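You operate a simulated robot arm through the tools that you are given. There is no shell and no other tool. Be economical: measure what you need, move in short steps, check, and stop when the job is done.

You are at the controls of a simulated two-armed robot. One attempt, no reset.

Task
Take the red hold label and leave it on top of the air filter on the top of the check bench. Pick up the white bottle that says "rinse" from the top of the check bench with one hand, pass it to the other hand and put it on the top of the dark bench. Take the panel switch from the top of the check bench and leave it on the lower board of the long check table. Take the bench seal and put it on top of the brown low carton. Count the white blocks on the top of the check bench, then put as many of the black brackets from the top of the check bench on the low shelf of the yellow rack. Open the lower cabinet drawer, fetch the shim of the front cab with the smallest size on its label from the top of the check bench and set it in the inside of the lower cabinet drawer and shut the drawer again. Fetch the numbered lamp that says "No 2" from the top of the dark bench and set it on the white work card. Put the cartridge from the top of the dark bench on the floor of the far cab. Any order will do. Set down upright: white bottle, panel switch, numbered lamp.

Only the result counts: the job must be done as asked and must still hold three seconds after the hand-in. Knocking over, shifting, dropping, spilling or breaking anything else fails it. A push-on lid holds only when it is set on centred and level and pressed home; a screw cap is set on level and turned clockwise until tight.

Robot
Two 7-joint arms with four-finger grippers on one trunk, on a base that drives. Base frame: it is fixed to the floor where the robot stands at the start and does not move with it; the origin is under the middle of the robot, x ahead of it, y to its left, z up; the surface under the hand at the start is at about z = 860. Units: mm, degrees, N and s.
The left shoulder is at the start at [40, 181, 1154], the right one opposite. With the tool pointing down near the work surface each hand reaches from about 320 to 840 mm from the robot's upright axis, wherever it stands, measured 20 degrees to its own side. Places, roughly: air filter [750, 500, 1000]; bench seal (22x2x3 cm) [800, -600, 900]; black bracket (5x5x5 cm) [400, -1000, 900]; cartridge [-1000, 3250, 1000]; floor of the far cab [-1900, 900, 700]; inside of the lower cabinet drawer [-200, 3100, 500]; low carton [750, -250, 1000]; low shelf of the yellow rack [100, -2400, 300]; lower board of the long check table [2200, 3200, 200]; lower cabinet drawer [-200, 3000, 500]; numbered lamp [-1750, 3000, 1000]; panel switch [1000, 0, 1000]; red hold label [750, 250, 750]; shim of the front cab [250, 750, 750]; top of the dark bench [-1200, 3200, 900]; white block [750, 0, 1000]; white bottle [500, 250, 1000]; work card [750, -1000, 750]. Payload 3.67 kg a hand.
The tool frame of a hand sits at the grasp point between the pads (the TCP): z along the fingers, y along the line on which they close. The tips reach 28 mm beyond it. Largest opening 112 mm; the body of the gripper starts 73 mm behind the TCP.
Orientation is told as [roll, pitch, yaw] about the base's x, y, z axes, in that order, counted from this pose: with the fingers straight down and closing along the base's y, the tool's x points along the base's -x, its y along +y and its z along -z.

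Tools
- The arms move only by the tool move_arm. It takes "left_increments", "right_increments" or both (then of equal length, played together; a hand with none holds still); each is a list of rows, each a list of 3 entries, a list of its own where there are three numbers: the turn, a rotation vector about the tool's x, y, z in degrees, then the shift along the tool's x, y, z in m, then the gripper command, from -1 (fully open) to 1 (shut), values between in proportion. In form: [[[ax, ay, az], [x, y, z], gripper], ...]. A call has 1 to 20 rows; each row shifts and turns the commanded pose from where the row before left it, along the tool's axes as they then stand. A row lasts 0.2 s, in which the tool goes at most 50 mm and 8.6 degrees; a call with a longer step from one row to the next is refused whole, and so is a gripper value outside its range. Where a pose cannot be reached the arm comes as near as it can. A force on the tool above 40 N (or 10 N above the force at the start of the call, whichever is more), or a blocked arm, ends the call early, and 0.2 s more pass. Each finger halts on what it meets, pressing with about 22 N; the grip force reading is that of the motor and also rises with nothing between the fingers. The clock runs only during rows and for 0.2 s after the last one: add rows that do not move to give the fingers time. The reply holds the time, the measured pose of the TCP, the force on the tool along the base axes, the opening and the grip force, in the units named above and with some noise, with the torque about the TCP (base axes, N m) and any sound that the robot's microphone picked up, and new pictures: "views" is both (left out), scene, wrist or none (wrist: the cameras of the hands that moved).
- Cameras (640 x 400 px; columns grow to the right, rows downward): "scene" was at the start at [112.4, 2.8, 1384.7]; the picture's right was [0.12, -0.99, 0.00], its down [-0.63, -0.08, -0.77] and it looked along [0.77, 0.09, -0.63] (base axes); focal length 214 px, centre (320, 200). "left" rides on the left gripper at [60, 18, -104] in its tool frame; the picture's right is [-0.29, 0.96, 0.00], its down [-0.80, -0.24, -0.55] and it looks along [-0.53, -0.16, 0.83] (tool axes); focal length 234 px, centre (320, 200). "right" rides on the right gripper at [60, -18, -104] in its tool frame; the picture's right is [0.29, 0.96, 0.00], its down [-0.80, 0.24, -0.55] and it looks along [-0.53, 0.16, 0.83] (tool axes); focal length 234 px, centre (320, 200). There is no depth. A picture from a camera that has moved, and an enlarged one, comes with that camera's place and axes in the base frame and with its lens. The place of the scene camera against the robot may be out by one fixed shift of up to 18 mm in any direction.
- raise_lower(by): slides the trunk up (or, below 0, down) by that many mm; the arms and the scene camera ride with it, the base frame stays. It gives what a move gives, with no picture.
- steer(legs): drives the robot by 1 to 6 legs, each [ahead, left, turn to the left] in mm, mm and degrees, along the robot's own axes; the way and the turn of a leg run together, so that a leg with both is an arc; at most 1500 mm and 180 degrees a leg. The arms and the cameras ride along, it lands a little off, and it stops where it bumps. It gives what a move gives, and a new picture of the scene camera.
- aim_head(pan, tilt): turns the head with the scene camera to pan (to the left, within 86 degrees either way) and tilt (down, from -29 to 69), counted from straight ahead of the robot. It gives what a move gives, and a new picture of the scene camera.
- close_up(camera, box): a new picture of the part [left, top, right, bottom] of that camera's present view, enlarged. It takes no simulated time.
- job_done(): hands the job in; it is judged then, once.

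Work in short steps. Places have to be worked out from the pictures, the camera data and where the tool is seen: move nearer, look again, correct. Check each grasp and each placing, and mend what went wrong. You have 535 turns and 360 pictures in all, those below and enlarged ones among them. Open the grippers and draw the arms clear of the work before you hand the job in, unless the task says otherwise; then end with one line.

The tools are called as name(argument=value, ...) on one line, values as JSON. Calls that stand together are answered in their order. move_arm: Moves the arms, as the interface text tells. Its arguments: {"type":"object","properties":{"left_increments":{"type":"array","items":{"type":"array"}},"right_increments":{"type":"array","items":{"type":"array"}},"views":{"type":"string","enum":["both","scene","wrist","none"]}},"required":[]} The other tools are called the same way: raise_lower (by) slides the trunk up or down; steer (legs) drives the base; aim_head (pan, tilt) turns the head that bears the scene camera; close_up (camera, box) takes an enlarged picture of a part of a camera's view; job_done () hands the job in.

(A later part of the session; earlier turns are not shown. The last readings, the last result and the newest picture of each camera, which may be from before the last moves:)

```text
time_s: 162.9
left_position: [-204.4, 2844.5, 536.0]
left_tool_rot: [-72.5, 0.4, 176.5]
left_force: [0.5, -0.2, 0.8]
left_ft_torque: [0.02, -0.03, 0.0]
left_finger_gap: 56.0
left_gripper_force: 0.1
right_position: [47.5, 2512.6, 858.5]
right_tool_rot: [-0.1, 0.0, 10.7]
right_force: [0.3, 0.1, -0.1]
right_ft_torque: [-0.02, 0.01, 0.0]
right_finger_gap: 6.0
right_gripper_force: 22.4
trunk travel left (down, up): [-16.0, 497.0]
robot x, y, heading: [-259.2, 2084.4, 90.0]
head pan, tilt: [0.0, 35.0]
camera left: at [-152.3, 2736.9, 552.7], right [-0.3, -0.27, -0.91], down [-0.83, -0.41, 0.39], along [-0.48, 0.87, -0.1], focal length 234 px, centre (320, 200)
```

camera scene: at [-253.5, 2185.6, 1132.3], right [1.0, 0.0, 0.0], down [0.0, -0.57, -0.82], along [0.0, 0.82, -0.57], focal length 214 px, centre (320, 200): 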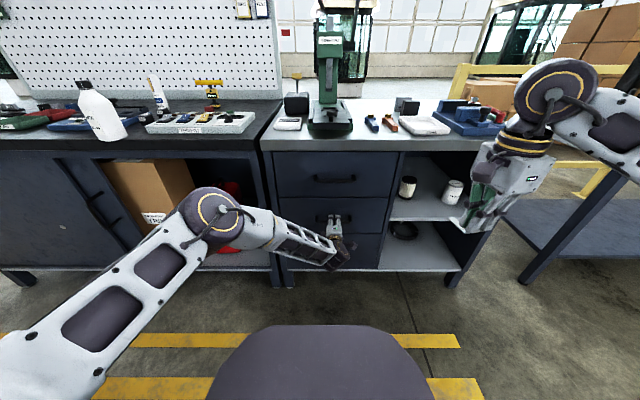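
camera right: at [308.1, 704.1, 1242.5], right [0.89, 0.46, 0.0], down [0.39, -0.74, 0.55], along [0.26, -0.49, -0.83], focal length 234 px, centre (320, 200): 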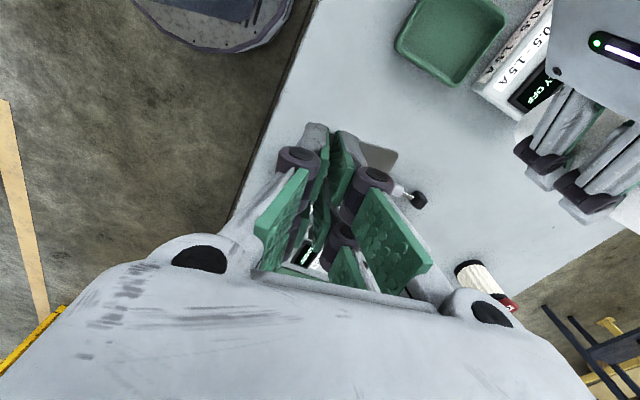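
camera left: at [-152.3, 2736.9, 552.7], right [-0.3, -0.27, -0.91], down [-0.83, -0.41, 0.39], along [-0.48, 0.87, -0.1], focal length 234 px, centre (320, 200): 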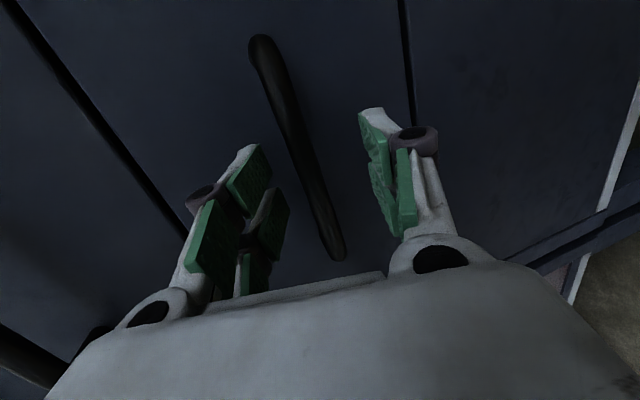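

The bar lies between the fingers; go 33 mm forward and close.

move_arm(left_increments=[[[0, 0, 0], [0, -0.006, 0.0155], 0], [[0, 0, 0], [0, -0.006, 0.0155], 0], [[0, 0, 0], [0, 0, 0], 0.3], [[0, 0, 0], [0, 0, 0], 0.6], [[0, 0, 0], [0, 0, 0], 1], [[0, 0, 0], [0, 0, 0], 1]], views="wrist")

```text
time_s: 164.3
left_position: [-204.2, 2877.0, 534.2]
left_tool_rot: [-72.0, 0.5, 176.7]
left_force: [-0.7, -6.7, -17.7]
left_ft_torque: [0.32, -1.77, 0.14]
left_finger_gap: 14.4
left_gripper_force: 45.2
right_position: [47.2, 2513.3, 858.7]
right_tool_rot: [-0.3, 0.0, 10.7]
right_force: [0.4, -0.4, -0.5]
right_ft_torque: [-0.01, 0.0, 0.02]
right_finger_gap: 6.0
right_gripper_force: 22.1
trunk travel left (down, up): [-16.0, 497.0]
robot x, y, heading: [-259.6, 2081.0, 90.1]
head pan, tilt: [0.0, 35.0]
camera left: at [-150.5, 2769.0, 550.8], right [-0.3, -0.28, -0.91], down [-0.83, -0.4, 0.39], along [-0.48, 0.87, -0.11], focal length 234 px, centre (320, 200)
```

left: 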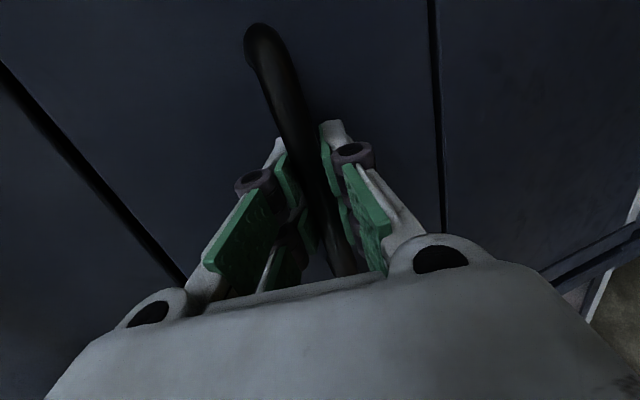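

Handle gripped. Drive back 200 mm to pull the drawer open.

steer(legs=[[-200, 0, 0]])

```text
time_s: 165.9
left_position: [-203.4, 2679.7, 534.8]
left_tool_rot: [-72.1, 0.4, 176.7]
left_force: [-18.7, -1.5, -29.3]
left_ft_torque: [0.31, -1.79, -0.23]
left_finger_gap: 14.4
left_gripper_force: 45.0
right_position: [49.2, 2314.6, 857.5]
right_tool_rot: [-0.4, 0.1, 10.5]
right_force: [-0.3, -0.7, -1.6]
right_ft_torque: [-0.02, 0.01, -0.02]
right_finger_gap: 6.0
right_gripper_force: 21.6
trunk travel left (down, up): [-16.0, 497.0]
robot x, y, heading: [-259.3, 1883.0, 90.3]
head pan, tilt: [0.0, 35.0]
camera scene: at [-254.2, 1987.3, 1132.2], right [1.0, 0.0, 0.0], down [0.0, -0.58, -0.82], along [0.0, 0.82, -0.58], focal length 214 px, centre (320, 200)
```

scene: 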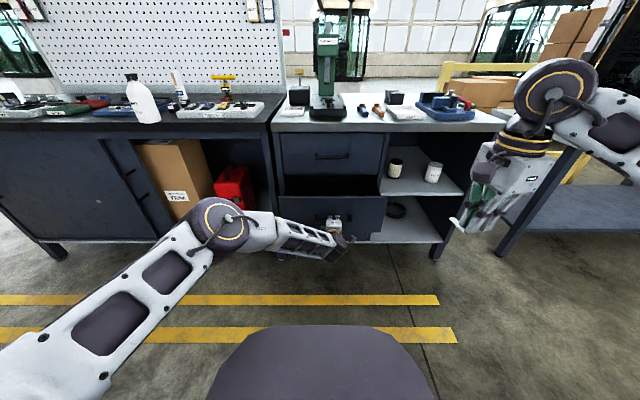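

Drawer is open ~200 mm. Release the handle and draw the left hand back and to the left.

move_arm(left_increments=[[[0, 0, 0], [0, 0, 0], 0.4], [[0, 0, 0], [0, 0, 0], 0], [[0, 0, 0], [0, 0, 0], 0], [[0, 0, 0], [0, 0.008, -0.025], 0], [[0, 0, 0], [0, 0.01, -0.035], 0], [[0, 0, 0], [0, 0.01, -0.04], 0], [[0, 0, 0], [-0.04, 0, 0], 0], [[0, 0, 0], [-0.045, 0, 0], 0], [[0, 0, 0], [-0.045, 0, 0], 0], [[0, 0, 0], [0, 0, 0], 0]], views="both")

close_up(camera="scene", box=[240, 110, 440, 270])

```text
time_s: 168.1
left_position: [-289.1, 2584.5, 572.5]
left_tool_rot: [-71.3, -0.3, 177.9]
left_force: [0.9, 0.4, -0.4]
left_ft_torque: [-0.02, 0.02, 0.02]
left_finger_gap: 55.9
left_gripper_force: 0.0
left hand out of reach, approached as far as the arm can: row 8, 9
right_position: [49.4, 2313.1, 858.4]
right_tool_rot: [-0.1, 0.0, 10.5]
right_force: [-0.1, 0.3, -0.6]
right_ft_torque: [0.02, 0.04, -0.01]
right_finger_gap: 6.2
right_gripper_force: 22.8
trunk travel left (down, up): [-16.0, 497.0]
robot x, y, heading: [-260.6, 1884.4, 90.1]
head pan, tilt: [0.0, 35.0]
camera scene: at [-253.0, 1984.7, 1132.5], right [1.0, 0.0, 0.0], down [0.0, -0.57, -0.82], along [0.0, 0.82, -0.57], focal length 214 px, centre (320, 200)
camera left: at [-232.8, 2478.2, 590.1], right [-0.3, -0.3, -0.91], down [-0.81, -0.42, 0.41], along [-0.5, 0.86, -0.12], focal length 234 px, centre (320, 200)
```

scene: 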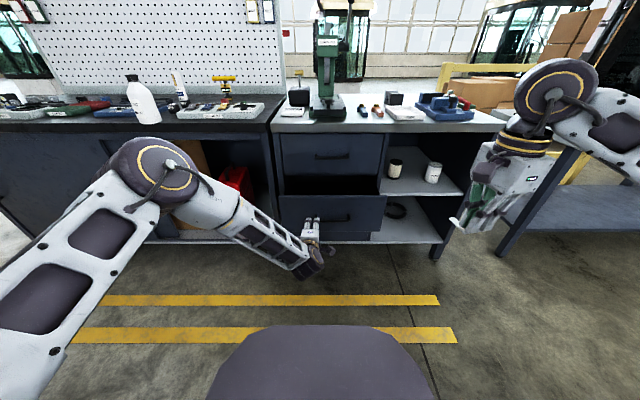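
left: 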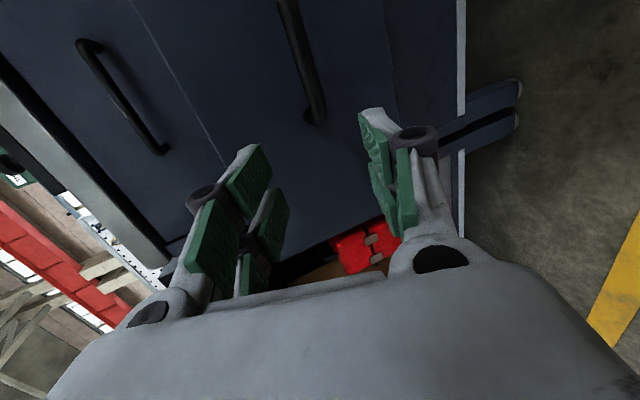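

```text
2.50 times, centred on (340, 190) of scene
camera zoom: at [-253.0, 1984.7, 1132.5], right [1.0, 0.0, 0.0], down [0.0, -0.57, -0.82], along [0.0, 0.82, -0.57], focal length 536 px, centre (270, 225)
```

zoom: 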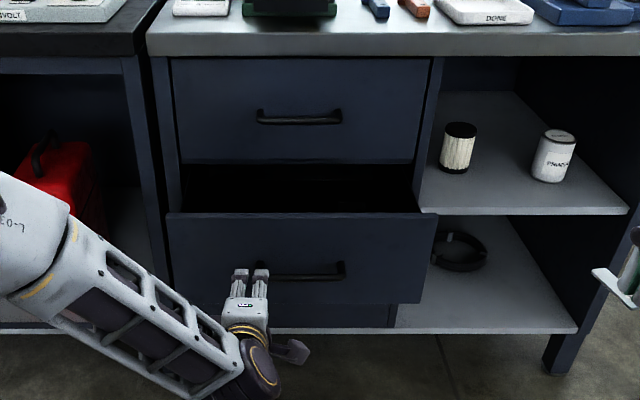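

Drawer fully visible and open. I fold the left hand up and back to pointing down before approaching with the shim.

move_arm(left_increments=[[[0, 0, 0], [0, -0.03, -0.035], 0], [[0, 0, 0], [0, -0.03, -0.035], 0], [[0, 0, 0], [0, -0.03, -0.035], 0], [[0, 0, 0], [0, -0.03, -0.035], 0], [[0, 0, 0], [0, -0.03, -0.035], 0], [[-8, 0, 0], [0, 0, 0], 0], [[-8, 0, 0], [0, 0, 0], 0], [[-8, 0, 0], [0, 0, 0], 0], [[-8, 0, 0], [0, 0, 0], 0], [[-8, 0, 0], [0, 0, 0], 0], [[-8, 0, 0], [0, 0, 0], 0], [[-8, 0, 0], [0, 0, 0], 0], [[-8, 0, 0], [0, 0, 0], 0], [[-7, 0, 0], [0, 0, 0], 0], [[0, 0, 0], [-0.04, 0.03, 0], 0], [[0, 0, 0], [-0.04, 0.03, 0], 0], [[0, 0, 0], [-0.04, 0.03, 0], 0], [[0, 0, 0], [0, 0, 0], 0]], views="none")

```text
time_s: 171.9
left_position: [-421.5, 2384.0, 764.4]
left_tool_rot: [-1.2, 0.4, 176.6]
left_force: [0.1, -0.2, 0.6]
left_ft_torque: [0.0, 0.01, 0.01]
left_finger_gap: 55.9
left_gripper_force: 0.1
right_position: [49.1, 2312.0, 858.4]
right_tool_rot: [-0.1, 0.2, 10.5]
right_force: [0.7, 0.3, -0.8]
right_ft_torque: [-0.01, 0.01, 0.01]
right_finger_gap: 6.0
right_gripper_force: 21.9
trunk travel left (down, up): [-16.0, 497.0]
robot x, y, heading: [-261.3, 1885.7, 90.1]
head pan, tilt: [0.0, 35.0]
```

steer(legs=[[230, 60, 0]])

move_arm(right_increments=[[[0, 0, 0], [0.032, 0.036, 0], 1], [[0, 0, 0], [0.032, 0.036, 0], 1], [[0, 0, 0], [0.032, 0.036, 0], 1], [[0, 0, 0], [0.032, 0.036, 0], 1], [[0, 0, 0], [0.032, 0.036, 0], 1], [[0, 0, 0], [0.032, 0.036, 0], 1], [[0, 0, 0], [0, 0, 0], 1]], views="both")

```text
time_s: 173.7
left_position: [-479.3, 2614.3, 763.1]
left_tool_rot: [-1.1, 0.3, 176.5]
left_force: [-0.8, 0.8, 0.3]
left_ft_torque: [-0.03, -0.01, -0.02]
left_finger_gap: 56.1
left_gripper_force: 0.0
right_position: [-9.5, 2542.7, 859.1]
right_tool_rot: [-0.2, 0.0, 10.4]
right_force: [-0.1, 0.1, -0.4]
right_ft_torque: [-0.04, -0.01, 0.04]
right_finger_gap: 6.0
right_gripper_force: 22.0
trunk travel left (down, up): [-16.0, 497.0]
robot x, y, heading: [-325.1, 2116.8, 89.7]
head pan, tilt: [0.0, 35.0]
camera scene: at [-312.6, 2216.2, 1132.4], right [1.0, 0.0, 0.0], down [0.0, -0.57, -0.82], along [0.0, 0.82, -0.57], focal length 214 px, centre (320, 200)
```

scene: 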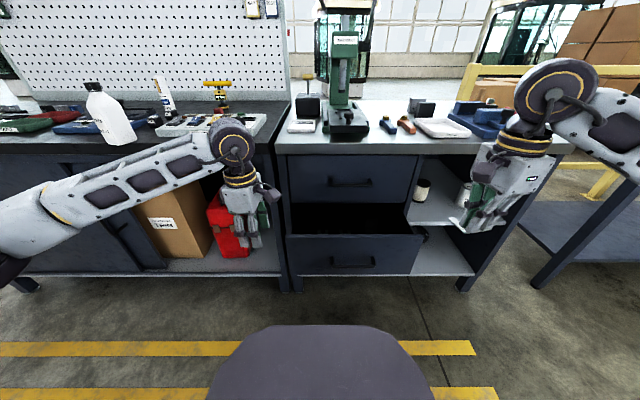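

```text
time_s: 175.3
left_position: [-479.9, 2614.4, 764.9]
left_tool_rot: [-1.3, 0.3, 176.5]
left_force: [-0.1, -0.5, -1.0]
left_ft_torque: [0.0, 0.0, 0.0]
left_finger_gap: 56.2
left_gripper_force: 0.0
right_position: [-237.1, 2719.5, 860.3]
right_tool_rot: [0.0, 0.0, 10.4]
right_force: [-0.2, -0.8, 0.4]
right_ft_torque: [0.03, 0.01, 0.01]
right_finger_gap: 6.2
right_gripper_force: 21.5
trunk travel left (down, up): [-16.0, 497.0]
robot x, y, heading: [-318.4, 2111.1, 89.8]
head pan, tilt: [0.0, 35.0]
camera scene: at [-311.9, 2215.1, 1132.5], right [1.0, 0.0, 0.0], down [0.0, -0.57, -0.82], along [0.0, 0.82, -0.57], focal length 214 px, centre (320, 200)
camera right: at [-293.9, 2690.9, 964.7], right [-0.46, 0.89, 0.0], down [0.74, 0.38, 0.55], along [0.49, 0.25, -0.83], focal length 234 px, centre (320, 200)
```

scene: 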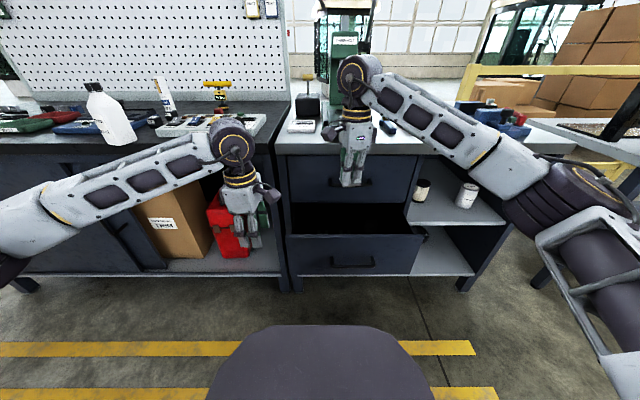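
right: 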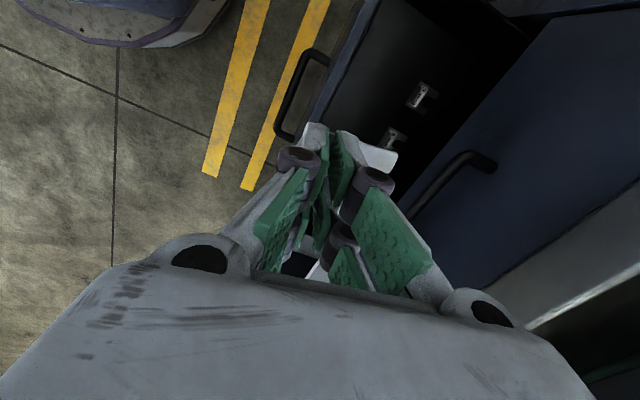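

There are items in the drawer already. Enlarge to place the shim clear of them.

close_up(camera="right", box=[260, 0, 540, 175])

```text
2.29 times, centred on (400, 88) of right
camera zoom: at [-293.9, 2690.9, 964.7], right [-0.46, 0.89, 0.0], down [0.74, 0.38, 0.55], along [0.49, 0.25, -0.83], focal length 535 px, centre (137, 457)
```

zoom: 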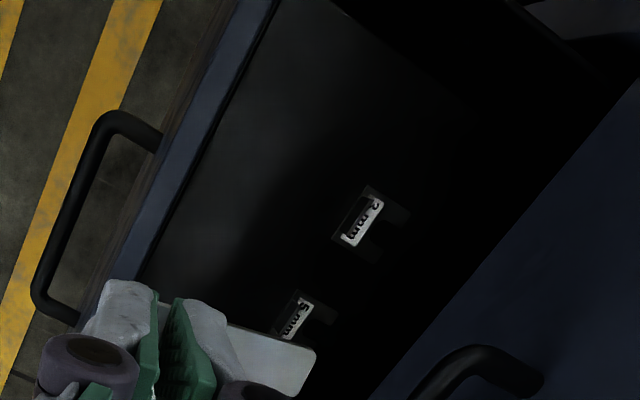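

The drawer already holds a 2 mm and a 5 mm shim near x -310 and -215. I'll set mine at about (-110, 2812), to their right.

move_arm(right_increments=[[[0, 0, 0], [-0.0283, 0.0135, 0.02], 1], [[0, 0, 0], [-0.0283, 0.0135, 0.02], 1], [[0, 0, 0], [-0.0283, 0.0135, 0.02], 1], [[0, 0, 0], [-0.0283, 0.0135, 0.02], 1], [[0, 0, 0], [-0.0283, 0.0135, 0.02], 1], [[0, 0, 0], [0, 0, 0.03], 1], [[0, 0, 0], [0, 0, 0], 1]], views="both")

close_up(camera="right", box=[200, 0, 520, 200])

```text
time_s: 176.9
left_position: [-480.7, 2614.8, 764.5]
left_tool_rot: [-1.2, 0.3, 176.5]
left_force: [-0.2, 0.2, 0.0]
left_ft_torque: [0.01, -0.03, -0.01]
left_finger_gap: 56.0
left_gripper_force: 0.0
right_position: [-108.8, 2813.1, 728.9]
right_tool_rot: [-0.1, 0.0, 10.5]
right_force: [0.9, 0.5, -0.8]
right_ft_torque: [-0.02, -0.01, -0.02]
right_finger_gap: 6.0
right_gripper_force: 22.2
trunk travel left (down, up): [-16.0, 497.0]
robot x, y, heading: [-321.9, 2109.2, 89.8]
head pan, tilt: [0.0, 35.0]
camera scene: at [-312.4, 2215.1, 1132.6], right [1.0, 0.0, 0.0], down [0.0, -0.57, -0.82], along [0.0, 0.82, -0.57], focal length 214 px, centre (320, 200)
camera right: at [-165.8, 2784.1, 833.7], right [-0.46, 0.89, 0.0], down [0.74, 0.38, 0.55], along [0.49, 0.25, -0.83], focal length 234 px, centre (320, 200)
```

scene: 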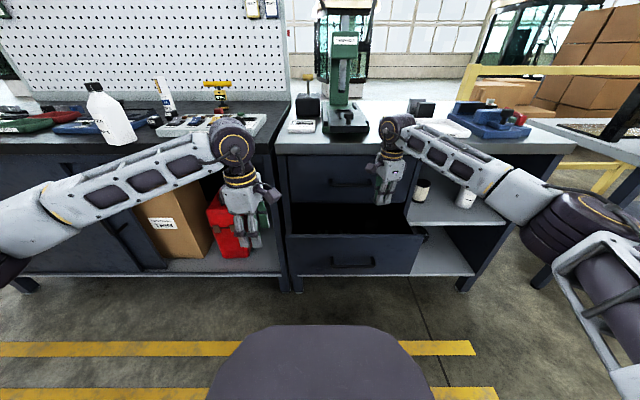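
right: 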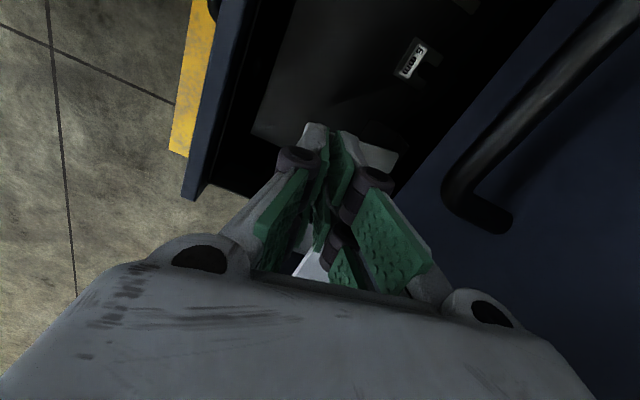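

```text
2.00 times, centred on (360, 100) of right
camera zoom: at [-165.8, 2784.1, 833.7], right [-0.46, 0.89, 0.0], down [0.74, 0.38, 0.55], along [0.49, 0.25, -0.83], focal length 468 px, centre (240, 400)
```

zoom: 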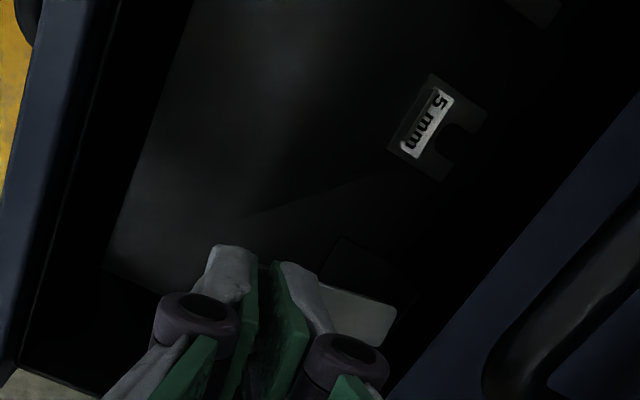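

Floor of the drawer ≈470, so contact at TCP ≈508. Descend to ~530 first.

move_arm(right_increments=[[[0, 0, 0], [0, 0.002, 0.04], 1], [[0, 0, 0], [0, 0, 0.04], 1], [[0, 0, 0], [0, 0, 0.04], 1], [[0, 0, 0], [0, 0, 0.04], 1], [[0, 0, 0], [0, 0, 0.035], 1], [[0, 0, 0], [0, 0, 0], 1]], views="both")

```text
time_s: 178.3
left_position: [-481.1, 2614.2, 764.3]
left_tool_rot: [-1.2, 0.3, 176.6]
left_force: [-0.1, 0.4, 0.3]
left_ft_torque: [-0.01, -0.03, -0.01]
left_finger_gap: 56.1
left_gripper_force: 0.1
right_position: [-111.5, 2814.3, 533.1]
right_tool_rot: [-0.1, 0.0, 10.4]
right_force: [0.1, -0.1, 0.1]
right_ft_torque: [-0.03, 0.0, 0.02]
right_finger_gap: 6.1
right_gripper_force: 22.1
trunk travel left (down, up): [-16.0, 497.0]
robot x, y, heading: [-320.1, 2110.9, 89.8]
head pan, tilt: [0.0, 35.0]
camera scene: at [-312.4, 2215.1, 1132.6], right [1.0, 0.0, 0.0], down [0.0, -0.57, -0.82], along [0.0, 0.82, -0.57], focal length 214 px, centre (320, 200)
camera right: at [-167.9, 2785.4, 637.8], right [-0.46, 0.89, 0.0], down [0.74, 0.38, 0.55], along [0.49, 0.25, -0.83], focal length 234 px, centre (320, 200)
```

scene: 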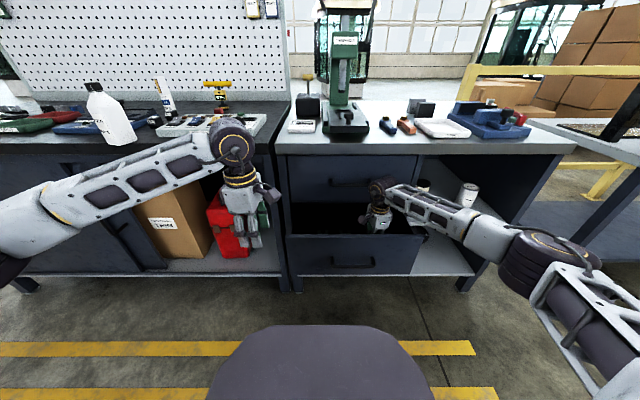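
right: 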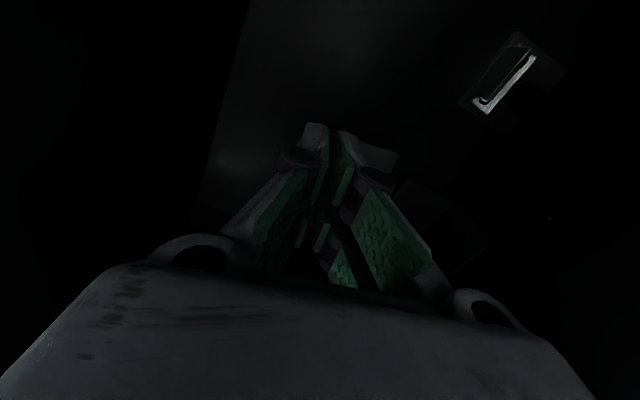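

Continue down carefully until contact.

move_arm(right_increments=[[[0, 0, 0], [0, 0, 0.008], 1], [[0, 0, 0], [0, 0, 0.007], 1], [[0, 0, 0], [0, 0, 0.004], 1], [[0, 0, 0], [0, 0, 0], 1]], views="none")

```text
time_s: 179.3
left_position: [-480.0, 2614.0, 765.4]
left_tool_rot: [-1.2, 0.3, 176.4]
left_force: [-0.9, -0.3, 0.2]
left_ft_torque: [0.01, 0.0, 0.04]
left_finger_gap: 56.1
left_gripper_force: 0.0
right_position: [-110.4, 2814.8, 515.8]
right_tool_rot: [-0.1, 0.0, 10.5]
right_force: [0.0, 0.5, -1.1]
right_ft_torque: [-0.06, 0.0, -0.01]
right_finger_gap: 6.0
right_gripper_force: 22.0
trunk travel left (down, up): [-16.0, 497.0]
robot x, y, heading: [-318.8, 2110.0, 89.8]
head pan, tilt: [0.0, 35.0]
```

move_arm(right_increments=[[[0, 0, 0], [0, 0, 0.004], 1], [[0, 0, 0], [0, 0, 0.004], 1], [[0, 0, 0], [0, 0, 0.004], 1], [[0, 0, 0], [0, 0, 0.004], 1], [[0, 0, 0], [0, 0, 0], 1]], views="none")

```text
time_s: 180.5
left_position: [-480.3, 2613.9, 764.8]
left_tool_rot: [-1.2, 0.3, 176.5]
left_force: [-1.0, -0.2, 0.1]
left_ft_torque: [-0.03, 0.03, 0.01]
left_finger_gap: 56.1
left_gripper_force: 0.0
right_position: [-111.0, 2813.1, 498.2]
right_tool_rot: [0.0, 0.0, 10.3]
right_force: [0.5, 0.1, -0.2]
right_ft_torque: [-0.02, -0.05, 0.0]
right_finger_gap: 6.0
right_gripper_force: 21.9
trunk travel left (down, up): [-16.0, 497.0]
robot x, y, heading: [-320.1, 2112.9, 89.6]
head pan, tilt: [0.0, 35.0]
```

move_arm(right_increments=[[[0, 0, 0], [0, 0, 0.004], 1], [[0, 0, 0], [0, 0, 0.004], 1], [[0, 0, 0], [0, 0, 0.004], 1], [[0, 0, 0], [0, 0, 0.004], 1], [[0, 0, 0], [0, 0, 0], 1]], views="none")

```text
time_s: 181.7
left_position: [-480.8, 2613.1, 765.1]
left_tool_rot: [-1.3, 0.3, 176.6]
left_force: [0.1, 0.1, 0.3]
left_ft_torque: [-0.01, 0.02, 0.02]
left_finger_gap: 56.3
left_gripper_force: 0.1
right_position: [-112.7, 2813.6, 484.1]
right_tool_rot: [0.0, 0.0, 10.5]
right_force: [0.9, 1.2, 19.5]
right_ft_torque: [0.0, -0.11, -0.03]
right_finger_gap: 6.3
right_gripper_force: 22.0
trunk travel left (down, up): [-16.0, 497.0]
robot x, y, heading: [-318.5, 2115.0, 89.5]
head pan, tilt: [0.0, 35.0]
```

Contact at 484 mm. Release and rise.

move_arm(right_increments=[[[0, 0, 0], [0, 0, -0.002], 0.9], [[0, 0, 0], [0, 0, 0], 0.7], [[0, 0, 0], [0, 0, 0], 0.6], [[0, 0, 0], [0, 0, -0.02], 0.6], [[0, 0, 0], [0, 0, -0.04], 0.6], [[0, 0, 0], [0, 0, -0.04], 0.6], [[0, 0, 0], [0, 0, -0.045], 0.6], [[0, 0, 0], [0, 0, -0.045], 0.6], [[0, 0, 0], [0, 0, -0.045], 0.6], [[0, 0, 0], [0, 0, 0], 0.6]], views="wrist")

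```text
time_s: 183.9
left_position: [-479.7, 2613.2, 764.4]
left_tool_rot: [-1.2, 0.3, 176.4]
left_force: [0.1, -0.5, -0.3]
left_ft_torque: [0.01, 0.06, -0.02]
left_finger_gap: 55.9
left_gripper_force: 0.2
right_position: [-112.5, 2812.9, 719.1]
right_tool_rot: [-0.1, 0.0, 10.4]
right_force: [0.5, 0.1, 0.5]
right_ft_torque: [0.01, 0.02, -0.03]
right_finger_gap: 22.7
right_gripper_force: 0.0
trunk travel left (down, up): [-16.0, 497.0]
robot x, y, heading: [-319.8, 2113.2, 89.6]
head pan, tilt: [0.0, 35.0]
camera right: at [-168.8, 2783.7, 825.0], right [-0.46, 0.89, 0.0], down [0.74, 0.38, 0.55], along [0.49, 0.25, -0.83], focal length 234 px, centre (320, 200)
```

right: 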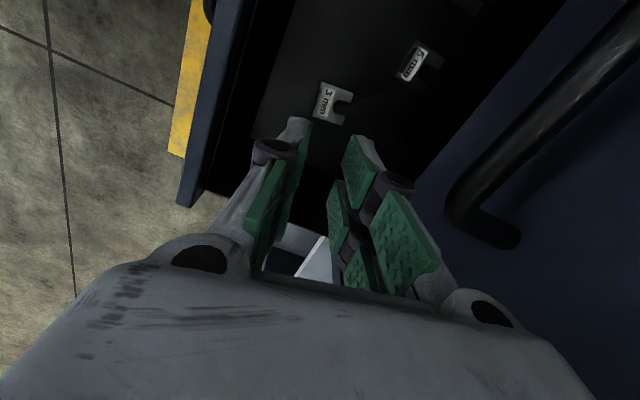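

The 3 mm shim lies flat in the drawer. I raise and withdraw the right hand, then back the robot off.

move_arm(right_increments=[[[0, 0, 0], [0, 0, -0.04], 0.6], [[0, 0, 0], [0, -0.03, -0.035], 0.6], [[0, 0, 0], [0, -0.04, -0.025], 0.6], [[0, 0, 0], [-0.02, -0.04, 0], 0.6], [[0, 0, 0], [-0.02, -0.04, 0], 0.6], [[0, 0, 0], [-0.02, -0.04, 0], 0.6], [[0, 0, 0], [-0.02, -0.04, 0], 0.6], [[0, 0, 0], [0, 0, 0], 0.6]], views="none")

steer(legs=[[-240, -60, 0.4]])

move_arm(left_increments=[[[0, 0, 0], [0.04, -0.025, 0], 1], [[0, 0, 0], [0.04, -0.025, 0], 1], [[0, 0, 0], [0.04, -0.025, 0], 1], [[0, 0, 0], [0.04, -0.025, 0], 1], [[8.2, 0, 0], [0, 0, 0], 1], [[8.2, 0, 0], [0, 0, 0], 1], [[8.2, 0, 0], [0, 0, 0], 1], [[8.2, 0, 0], [0, 0, 0], 1], [[8.2, 0, 0], [0, 0, 0], 1], [[8.2, 0, 0], [0, 0, 0], 1], [[8.2, 0, 0], [0, 0, 0], 1], [[8.2, 0, 0], [0, 0, 0], 1], [[8.2, 0, 0], [0, 0, 0], 1], [[0, 0, 0], [0, 0, 0], 1]], views="both")

```text
time_s: 185.7
left_position: [-480.5, 2615.3, 765.4]
left_tool_rot: [-1.1, 0.3, 176.6]
left_force: [0.2, 0.4, -0.3]
left_ft_torque: [0.0, 0.01, -0.02]
left_finger_gap: 55.9
left_gripper_force: 0.0
right_position: [6.6, 2599.2, 820.6]
right_tool_rot: [-0.2, 0.0, 10.4]
right_force: [0.0, 0.2, 0.2]
right_ft_torque: [0.01, -0.03, -0.02]
right_finger_gap: 22.3
right_gripper_force: 0.0
trunk travel left (down, up): [-16.0, 497.0]
robot x, y, heading: [-321.9, 2116.4, 89.8]
head pan, tilt: [0.0, 35.0]
```

```text
time_s: 187.5
left_position: [-422.8, 2372.4, 765.3]
left_tool_rot: [-1.4, 0.2, 176.8]
left_force: [-0.8, 0.2, -0.1]
left_ft_torque: [0.02, 0.03, 0.01]
left_finger_gap: 56.0
left_gripper_force: 0.0
right_position: [65.7, 2360.6, 821.2]
right_tool_rot: [-0.1, 0.0, 10.7]
right_force: [0.1, -0.4, 0.6]
right_ft_torque: [0.03, 0.03, -0.01]
right_finger_gap: 22.5
right_gripper_force: 0.0
trunk travel left (down, up): [-16.0, 497.0]
robot x, y, heading: [-262.0, 1872.3, 89.9]
head pan, tilt: [0.0, 35.0]
camera scene: at [-253.5, 1973.7, 1132.7], right [1.0, 0.0, 0.0], down [0.0, -0.57, -0.82], along [0.0, 0.82, -0.57], focal length 214 px, centre (320, 200)
```

scene: 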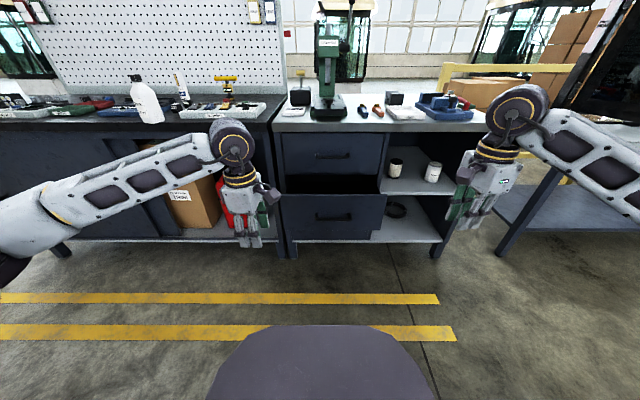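

```text
time_s: 190.5
left_position: [-259.5, 2464.2, 767.5]
left_tool_rot: [-74.9, 0.3, 176.8]
left_force: [-0.6, 0.6, 0.5]
left_ft_torque: [0.0, -0.02, 0.0]
left_finger_gap: 0.1
left_gripper_force: 21.3
right_position: [64.8, 2361.6, 821.3]
right_tool_rot: [-0.1, 0.0, 10.7]
right_force: [0.6, -0.6, -0.4]
right_ft_torque: [-0.02, -0.03, 0.0]
right_finger_gap: 22.3
right_gripper_force: 0.1
trunk travel left (down, up): [-16.0, 497.0]
robot x, y, heading: [-257.7, 1876.6, 90.2]
head pan, tilt: [0.0, 35.0]
camera scene: at [-254.4, 1974.7, 1132.5], right [1.0, 0.0, 0.0], down [0.0, -0.57, -0.82], along [0.0, 0.82, -0.57], focal length 214 px, centre (320, 200)
camera left: at [-205.3, 2354.5, 778.4], right [-0.3, -0.23, -0.93], down [-0.82, -0.43, 0.37], along [-0.48, 0.87, -0.06], focal length 234 px, centre (320, 200)
```

scene: 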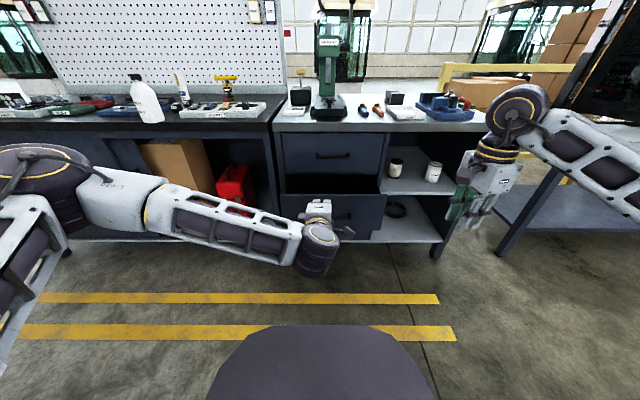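
left: 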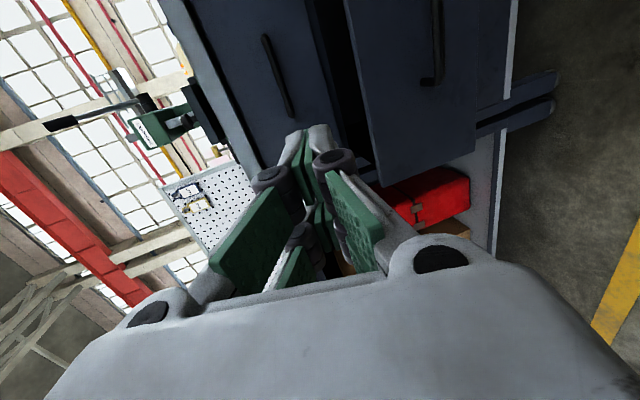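

Lower the closed left hand to z≈585 in front of the drawer face, then drive forward to push.

move_arm(left_increments=[[[0, 0, 0], [0.0071, 0.0232, 0.0291], 1], [[0, 0, 0], [0.0071, 0.0232, 0.0291], 1], [[0, 0, 0], [0.0071, 0.0232, 0.0291], 1], [[0, 0, 0], [0.0071, 0.0232, 0.0291], 1], [[0, 0, 0], [0.0071, 0.0232, 0.0291], 1], [[0, 0, 0], [0.0071, 0.0232, 0.0291], 1], [[0, 0, 0], [0, 0, 0], 1]], views="wrist")

steer(legs=[[200, 0, 0]])

```text
time_s: 192.1
left_position: [-210.5, 2592.9, 589.7]
left_tool_rot: [-74.9, 0.3, 176.8]
left_force: [0.5, -0.1, -0.7]
left_ft_torque: [0.0, -0.01, -0.02]
left_finger_gap: 0.0
left_gripper_force: 22.3
right_position: [65.0, 2360.7, 821.4]
right_tool_rot: [-0.2, 0.0, 10.7]
right_force: [0.1, -0.8, -0.4]
right_ft_torque: [-0.02, 0.06, 0.02]
right_finger_gap: 22.5
right_gripper_force: 0.1
trunk travel left (down, up): [-16.0, 497.0]
robot x, y, heading: [-258.8, 1874.4, 89.9]
head pan, tilt: [0.0, 35.0]
camera left: at [-155.6, 2484.4, 600.5], right [-0.3, -0.23, -0.93], down [-0.82, -0.43, 0.37], along [-0.48, 0.87, -0.06], focal length 234 px, centre (320, 200)
```

left: 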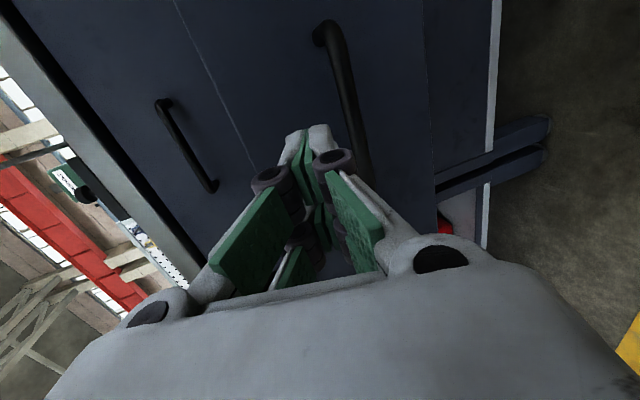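

```text
time_s: 193.7
left_position: [-210.3, 2795.8, 590.1]
left_tool_rot: [-75.0, 0.4, 176.8]
left_force: [-0.4, -0.8, -0.5]
left_ft_torque: [-0.02, 0.01, -0.01]
left_finger_gap: 0.0
left_gripper_force: 22.4
right_position: [64.4, 2563.0, 820.7]
right_tool_rot: [-0.2, -0.1, 10.6]
right_force: [0.2, 0.5, 0.1]
right_ft_torque: [-0.03, 0.0, 0.01]
right_finger_gap: 22.5
right_gripper_force: 0.1
trunk travel left (down, up): [-16.0, 497.0]
robot x, y, heading: [-263.9, 2076.5, 90.2]
head pan, tilt: [0.0, 35.0]
camera scene: at [-254.3, 2177.7, 1132.4], right [1.0, 0.0, 0.0], down [0.0, -0.57, -0.82], along [0.0, 0.82, -0.57], focal length 214 px, centre (320, 200)
```

scene: 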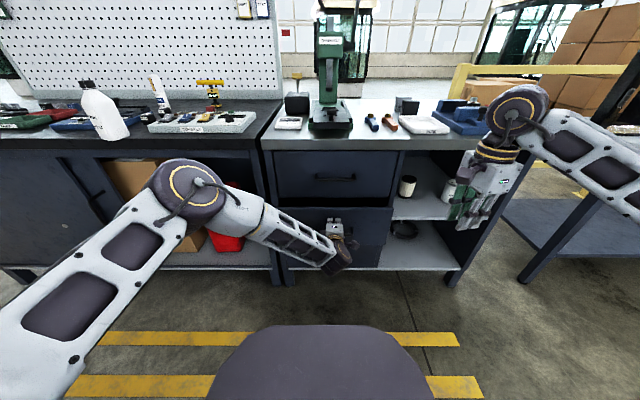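

Drawer is following. Push on another 85 mm.

steer(legs=[[85, 0, 0]])

close_up(camera="scene", box=[250, 120, 410, 270])

```text
time_s: 194.8
left_position: [-210.8, 2879.5, 590.4]
left_tool_rot: [-75.0, 0.3, 177.0]
left_force: [1.4, -2.7, 0.3]
left_ft_torque: [0.01, -0.01, 0.02]
left_finger_gap: 0.2
left_gripper_force: 21.9
right_position: [63.4, 2646.8, 821.0]
right_tool_rot: [-0.2, 0.0, 10.7]
right_force: [0.0, 0.1, 0.0]
right_ft_torque: [0.02, -0.02, 0.02]
right_finger_gap: 22.4
right_gripper_force: 0.1
trunk travel left (down, up): [-16.0, 497.0]
robot x, y, heading: [-262.6, 2158.7, 90.6]
head pan, tilt: [0.0, 35.0]
camera scene: at [-254.9, 2260.3, 1132.6], right [1.0, 0.0, 0.0], down [0.0, -0.57, -0.82], along [0.0, 0.82, -0.57], focal length 214 px, centre (320, 200)
```

scene: 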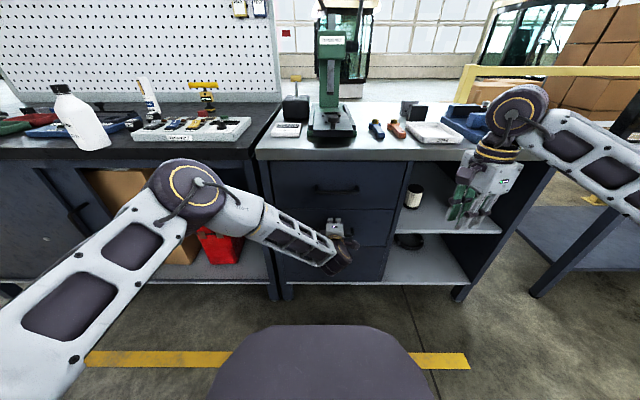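

```text
2.67 times, centred on (330, 195) of scene
camera zoom: at [-254.9, 2260.3, 1132.6], right [1.0, 0.0, 0.0], down [0.0, -0.57, -0.82], along [0.0, 0.82, -0.57], focal length 572 px, centre (293, 213)
```

zoom: 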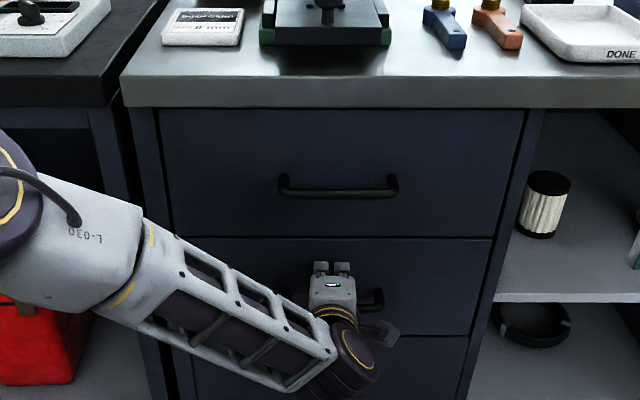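

Almost shut. Press with the arm in small steps until it resists.

move_arm(left_increments=[[[0, 0, 0], [0, -0.0025, 0.008], 1], [[0, 0, 0], [0, -0.0025, 0.008], 1], [[0, 0, 0], [0, -0.0025, 0.008], 1], [[0, 0, 0], [0, 0, 0], 1]], views="none")

```text
time_s: 195.2
left_position: [-209.4, 2879.3, 588.4]
left_tool_rot: [-74.7, 0.3, 176.8]
left_force: [-4.8, -18.7, 8.8]
left_ft_torque: [0.31, 0.21, 0.56]
left_finger_gap: 0.1
left_gripper_force: 22.1
right_position: [61.4, 2646.1, 821.4]
right_tool_rot: [-0.1, 0.0, 10.9]
right_force: [0.2, -0.2, -0.6]
right_ft_torque: [-0.03, 0.0, -0.01]
right_finger_gap: 22.5
right_gripper_force: 0.0
trunk travel left (down, up): [-16.0, 497.0]
robot x, y, heading: [-260.7, 2160.3, 90.3]
head pan, tilt: [0.0, 35.0]
stopped in row 2 (left hand): the force on the tool passed its limit at 50 N (the readings are from after the stop); the commanded pose is now the measured one
```

Fully shut (50 N resistance). Back away and look.

steer(legs=[[-250, 0, 0]])

close_up(camera="scene", box=[220, 100, 440, 260])

```text
time_s: 197.1
left_position: [-205.9, 2630.3, 588.5]
left_tool_rot: [-74.7, 0.2, 176.6]
left_force: [-1.0, 0.0, 0.2]
left_ft_torque: [-0.01, -0.02, -0.03]
left_finger_gap: 0.0
left_gripper_force: 22.3
right_position: [65.6, 2394.7, 821.4]
right_tool_rot: [-0.1, 0.0, 10.6]
right_force: [1.0, -1.9, 0.2]
right_ft_torque: [0.0, -0.01, 0.02]
right_finger_gap: 22.5
right_gripper_force: 0.0
trunk travel left (down, up): [-16.0, 497.0]
robot x, y, heading: [-260.7, 1904.4, 89.8]
head pan, tilt: [0.0, 35.0]
camera scene: at [-253.7, 2008.4, 1132.7], right [1.0, 0.0, 0.0], down [0.0, -0.57, -0.82], along [0.0, 0.82, -0.57], focal length 214 px, centre (320, 200)
```

scene: 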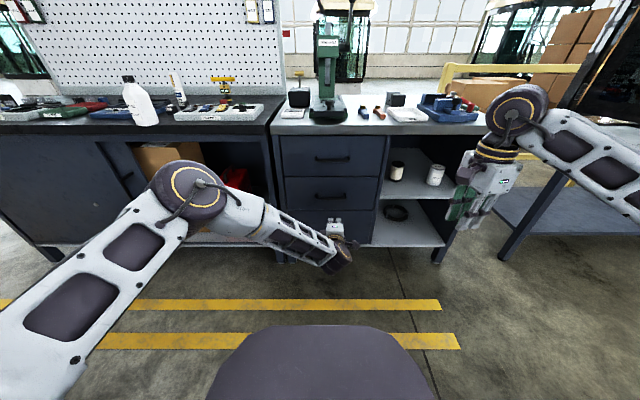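

```text
2.50 times, centred on (330, 180) of scene
camera zoom: at [-253.7, 2008.4, 1132.7], right [1.0, 0.0, 0.0], down [0.0, -0.57, -0.82], along [0.0, 0.82, -0.57], focal length 536 px, centre (295, 250)
```

zoom: 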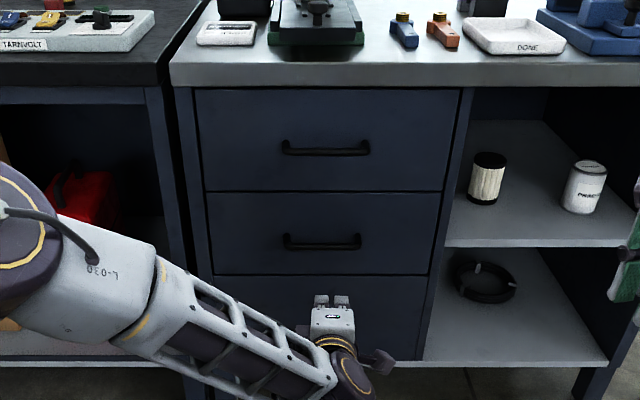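

Drawer shut. Fold the left arm up and re-orient it, then raise the trunk.

move_arm(left_increments=[[[0, 0, 0], [0, -0.03, -0.035], -1], [[0, 0, 0], [0, -0.03, -0.035], -1], [[0, 0, 0], [0, -0.03, -0.035], -1], [[0, 0, 0], [0, -0.03, -0.035], -1], [[0, 0, 0], [0, -0.03, -0.035], -1], [[-8.3, 0, 0], [0, 0, 0], -1], [[-8.3, 0, 0], [0, 0, 0], -1], [[-8.3, 0, 0], [0, 0, 0], -1], [[-8.3, 0, 0], [0, 0, 0], -1], [[-8.3, 0, 0], [0, 0, 0], -1], [[-8.3, 0, 0], [0, 0, 0], -1], [[-8.3, 0, 0], [0, 0, 0], -1], [[-8.3, 0, 0], [0, 0, 0], -1], [[-8.3, 0, 0], [0, 0, 0], -1], [[0, 0, 0], [-0.045, 0, 0], -1], [[0, 0, 0], [-0.045, 0, 0], -1], [[0, 0, 0], [-0.045, 0, 0], -1], [[0, 0, 0], [-0.045, 0, 0], -1]], views="none")

move_arm(left_increments=[[[0, 0, 8.5], [0, 0, 0], -1], [[0, 0, 8.5], [0, 0, 0], -1], [[0, 0, 8.5], [0, 0, 0], -1], [[0, 0, 8.5], [0, 0, 0], -1], [[0, 0, 8.5], [0, 0, 0], -1], [[0, 0, 8.5], [0, 0, 0], -1], [[0, 0, 8.5], [0, 0, 0], -1], [[0, 0, 8.5], [0, 0, 0], -1], [[0, 0, 8.5], [0, 0, 0], -1], [[0, 0, 8.5], [0, 0, 0], -1]], right_increments=[[[0, 0, -8.2], [0, 0, 0], -1], [[0, 0, -8.2], [0, 0, 0], -1], [[0, 0, -8.2], [0, 0, 0], -1], [[0, 0, -8.2], [0, 0, 0], -1], [[0, 0, -8.2], [0, 0, 0], -1], [[0, 0, -8.2], [0, 0, 0], -1], [[0, 0, -8.2], [0, 0, 0], -1], [[0, 0, -8.2], [0, 0, 0], -1], [[0, 0, -8.2], [0, 0, 0], -1], [[0, 0, -5], [0, 0, 0], -1]], views="none")

raise_lower(by=330)

```text
time_s: 200.9
left_position: [-397.3, 2514.1, 775.7]
left_tool_rot: [0.1, 0.4, 176.4]
left_force: [0.1, 0.2, 0.9]
left_ft_torque: [0.01, 0.01, 0.02]
left_finger_gap: 111.8
left_gripper_force: 0.1
right_position: [65.9, 2395.1, 821.1]
right_tool_rot: [-0.2, 0.0, 10.6]
right_force: [-0.3, -0.1, 0.5]
right_ft_torque: [0.01, -0.02, 0.01]
right_finger_gap: 22.2
right_gripper_force: 0.0
trunk travel left (down, up): [-16.0, 497.0]
robot x, y, heading: [-261.5, 1905.4, 90.0]
head pan, tilt: [0.0, 35.0]
```

```text
time_s: 203.1
left_position: [-394.9, 2512.1, 777.6]
left_tool_rot: [-0.3, 0.1, 91.5]
left_force: [0.6, 1.2, 0.2]
left_ft_torque: [-0.01, 0.03, -0.01]
left_finger_gap: 111.9
left_gripper_force: 0.0
right_position: [66.3, 2395.2, 820.8]
right_tool_rot: [0.0, 0.2, 89.6]
right_force: [0.1, 0.0, 0.3]
right_ft_torque: [0.02, 0.0, 0.01]
right_finger_gap: 112.2
right_gripper_force: 0.1
trunk travel left (down, up): [-16.0, 497.0]
robot x, y, heading: [-262.3, 1905.5, 90.1]
head pan, tilt: [0.0, 35.0]
```

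```text
time_s: 206.3
left_position: [-395.0, 2511.5, 1106.1]
left_tool_rot: [-0.3, 0.2, 91.5]
left_force: [-0.2, -0.5, 0.0]
left_ft_torque: [-0.03, 0.0, 0.01]
left_finger_gap: 112.2
left_gripper_force: 0.0
right_position: [65.8, 2394.8, 1150.9]
right_tool_rot: [0.0, 0.3, 89.3]
right_force: [0.6, 0.1, 0.1]
right_ft_torque: [0.0, -0.01, -0.02]
right_finger_gap: 112.0
right_gripper_force: 0.0
trunk travel left (down, up): [-346.0, 167.0]
robot x, y, heading: [-262.2, 1904.9, 90.2]
head pan, tilt: [0.0, 35.0]
```

Now move left to the dark bench and look over it.

steer(legs=[[0, 640, 0], [200, 0, 0]])

aim_head(pan=10, tilt=38)

close_up(camera="scene", box=[80, 130, 320, 280])

close_up(camera="scene", box=[280, 130, 520, 280])

```text
time_s: 211.2
left_position: [-1043.5, 2703.9, 1106.5]
left_tool_rot: [-0.2, 0.0, 92.3]
left_force: [0.1, 0.4, 0.8]
left_ft_torque: [-0.03, 0.03, -0.02]
left_finger_gap: 112.1
left_gripper_force: 0.0
right_position: [-584.0, 2593.8, 1149.7]
right_tool_rot: [0.0, 0.0, 90.2]
right_force: [0.1, -0.1, 0.8]
right_ft_torque: [0.0, 0.0, -0.03]
right_finger_gap: 112.0
right_gripper_force: 0.0
trunk travel left (down, up): [-346.0, 167.0]
robot x, y, heading: [-903.1, 2106.0, 90.8]
head pan, tilt: [0.0, 35.0]
camera scene: at [-897.9, 2204.1, 1461.9], right [1.0, 0.01, 0.0], down [0.01, -0.57, -0.82], along [-0.01, 0.82, -0.57], focal length 214 px, centre (320, 200)
```

scene: 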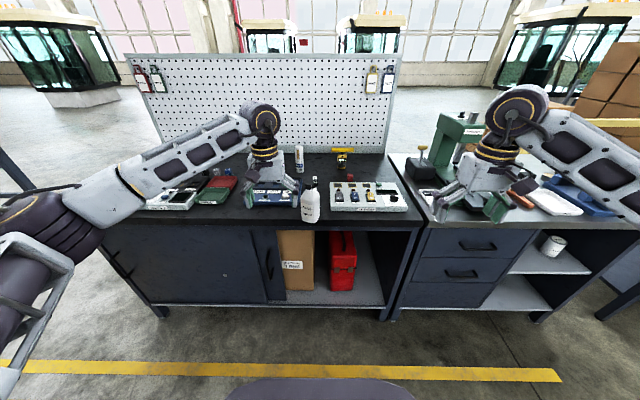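

```text
time_s: 211.9
left_position: [-1045.3, 2705.9, 1106.2]
left_tool_rot: [-0.3, 0.0, 92.3]
left_force: [0.2, -0.2, -0.5]
left_ft_torque: [-0.01, -0.02, 0.0]
left_finger_gap: 112.0
left_gripper_force: 0.2
right_position: [-582.7, 2594.5, 1150.1]
right_tool_rot: [0.0, 0.2, 90.1]
right_force: [-0.3, -0.4, -0.9]
right_ft_torque: [-0.05, -0.01, 0.01]
right_finger_gap: 112.0
right_gripper_force: 0.1
trunk travel left (down, up): [-346.0, 167.0]
robot x, y, heading: [-900.4, 2103.8, 90.5]
head pan, tilt: [10.0, 38.0]
camera scene: at [-912.7, 2202.0, 1457.2], right [0.98, 0.19, 0.0], down [0.12, -0.61, -0.79], along [-0.15, 0.77, -0.62], focal length 214 px, centre (320, 200)
```

scene: 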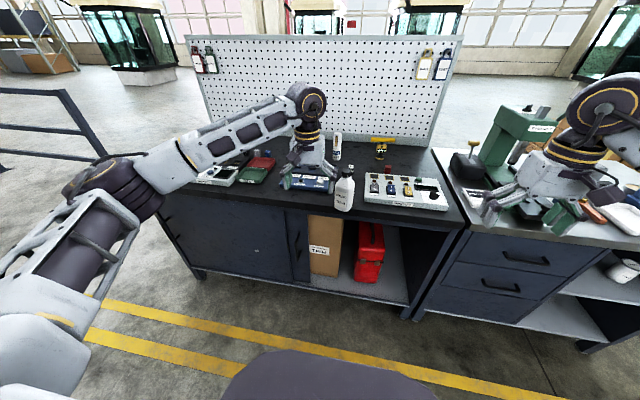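

```text
2.67 times, centred on (200, 205) of scene
camera zoom: at [-912.7, 2202.0, 1457.2], right [0.98, 0.19, 0.0], down [0.12, -0.61, -0.79], along [-0.15, 0.77, -0.62], focal length 572 px, centre (640, 187)
```

zoom: 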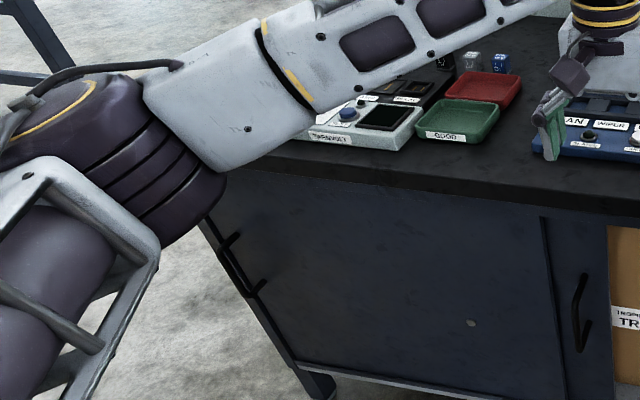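

```text
2.67 times, centred on (400, 205) of scene
camera zoom: at [-912.7, 2202.0, 1457.2], right [0.98, 0.19, 0.0], down [0.12, -0.61, -0.79], along [-0.15, 0.77, -0.62], focal length 572 px, centre (107, 187)
```

zoom: 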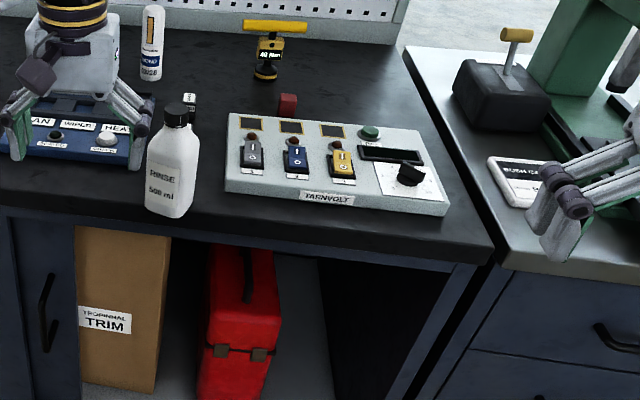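

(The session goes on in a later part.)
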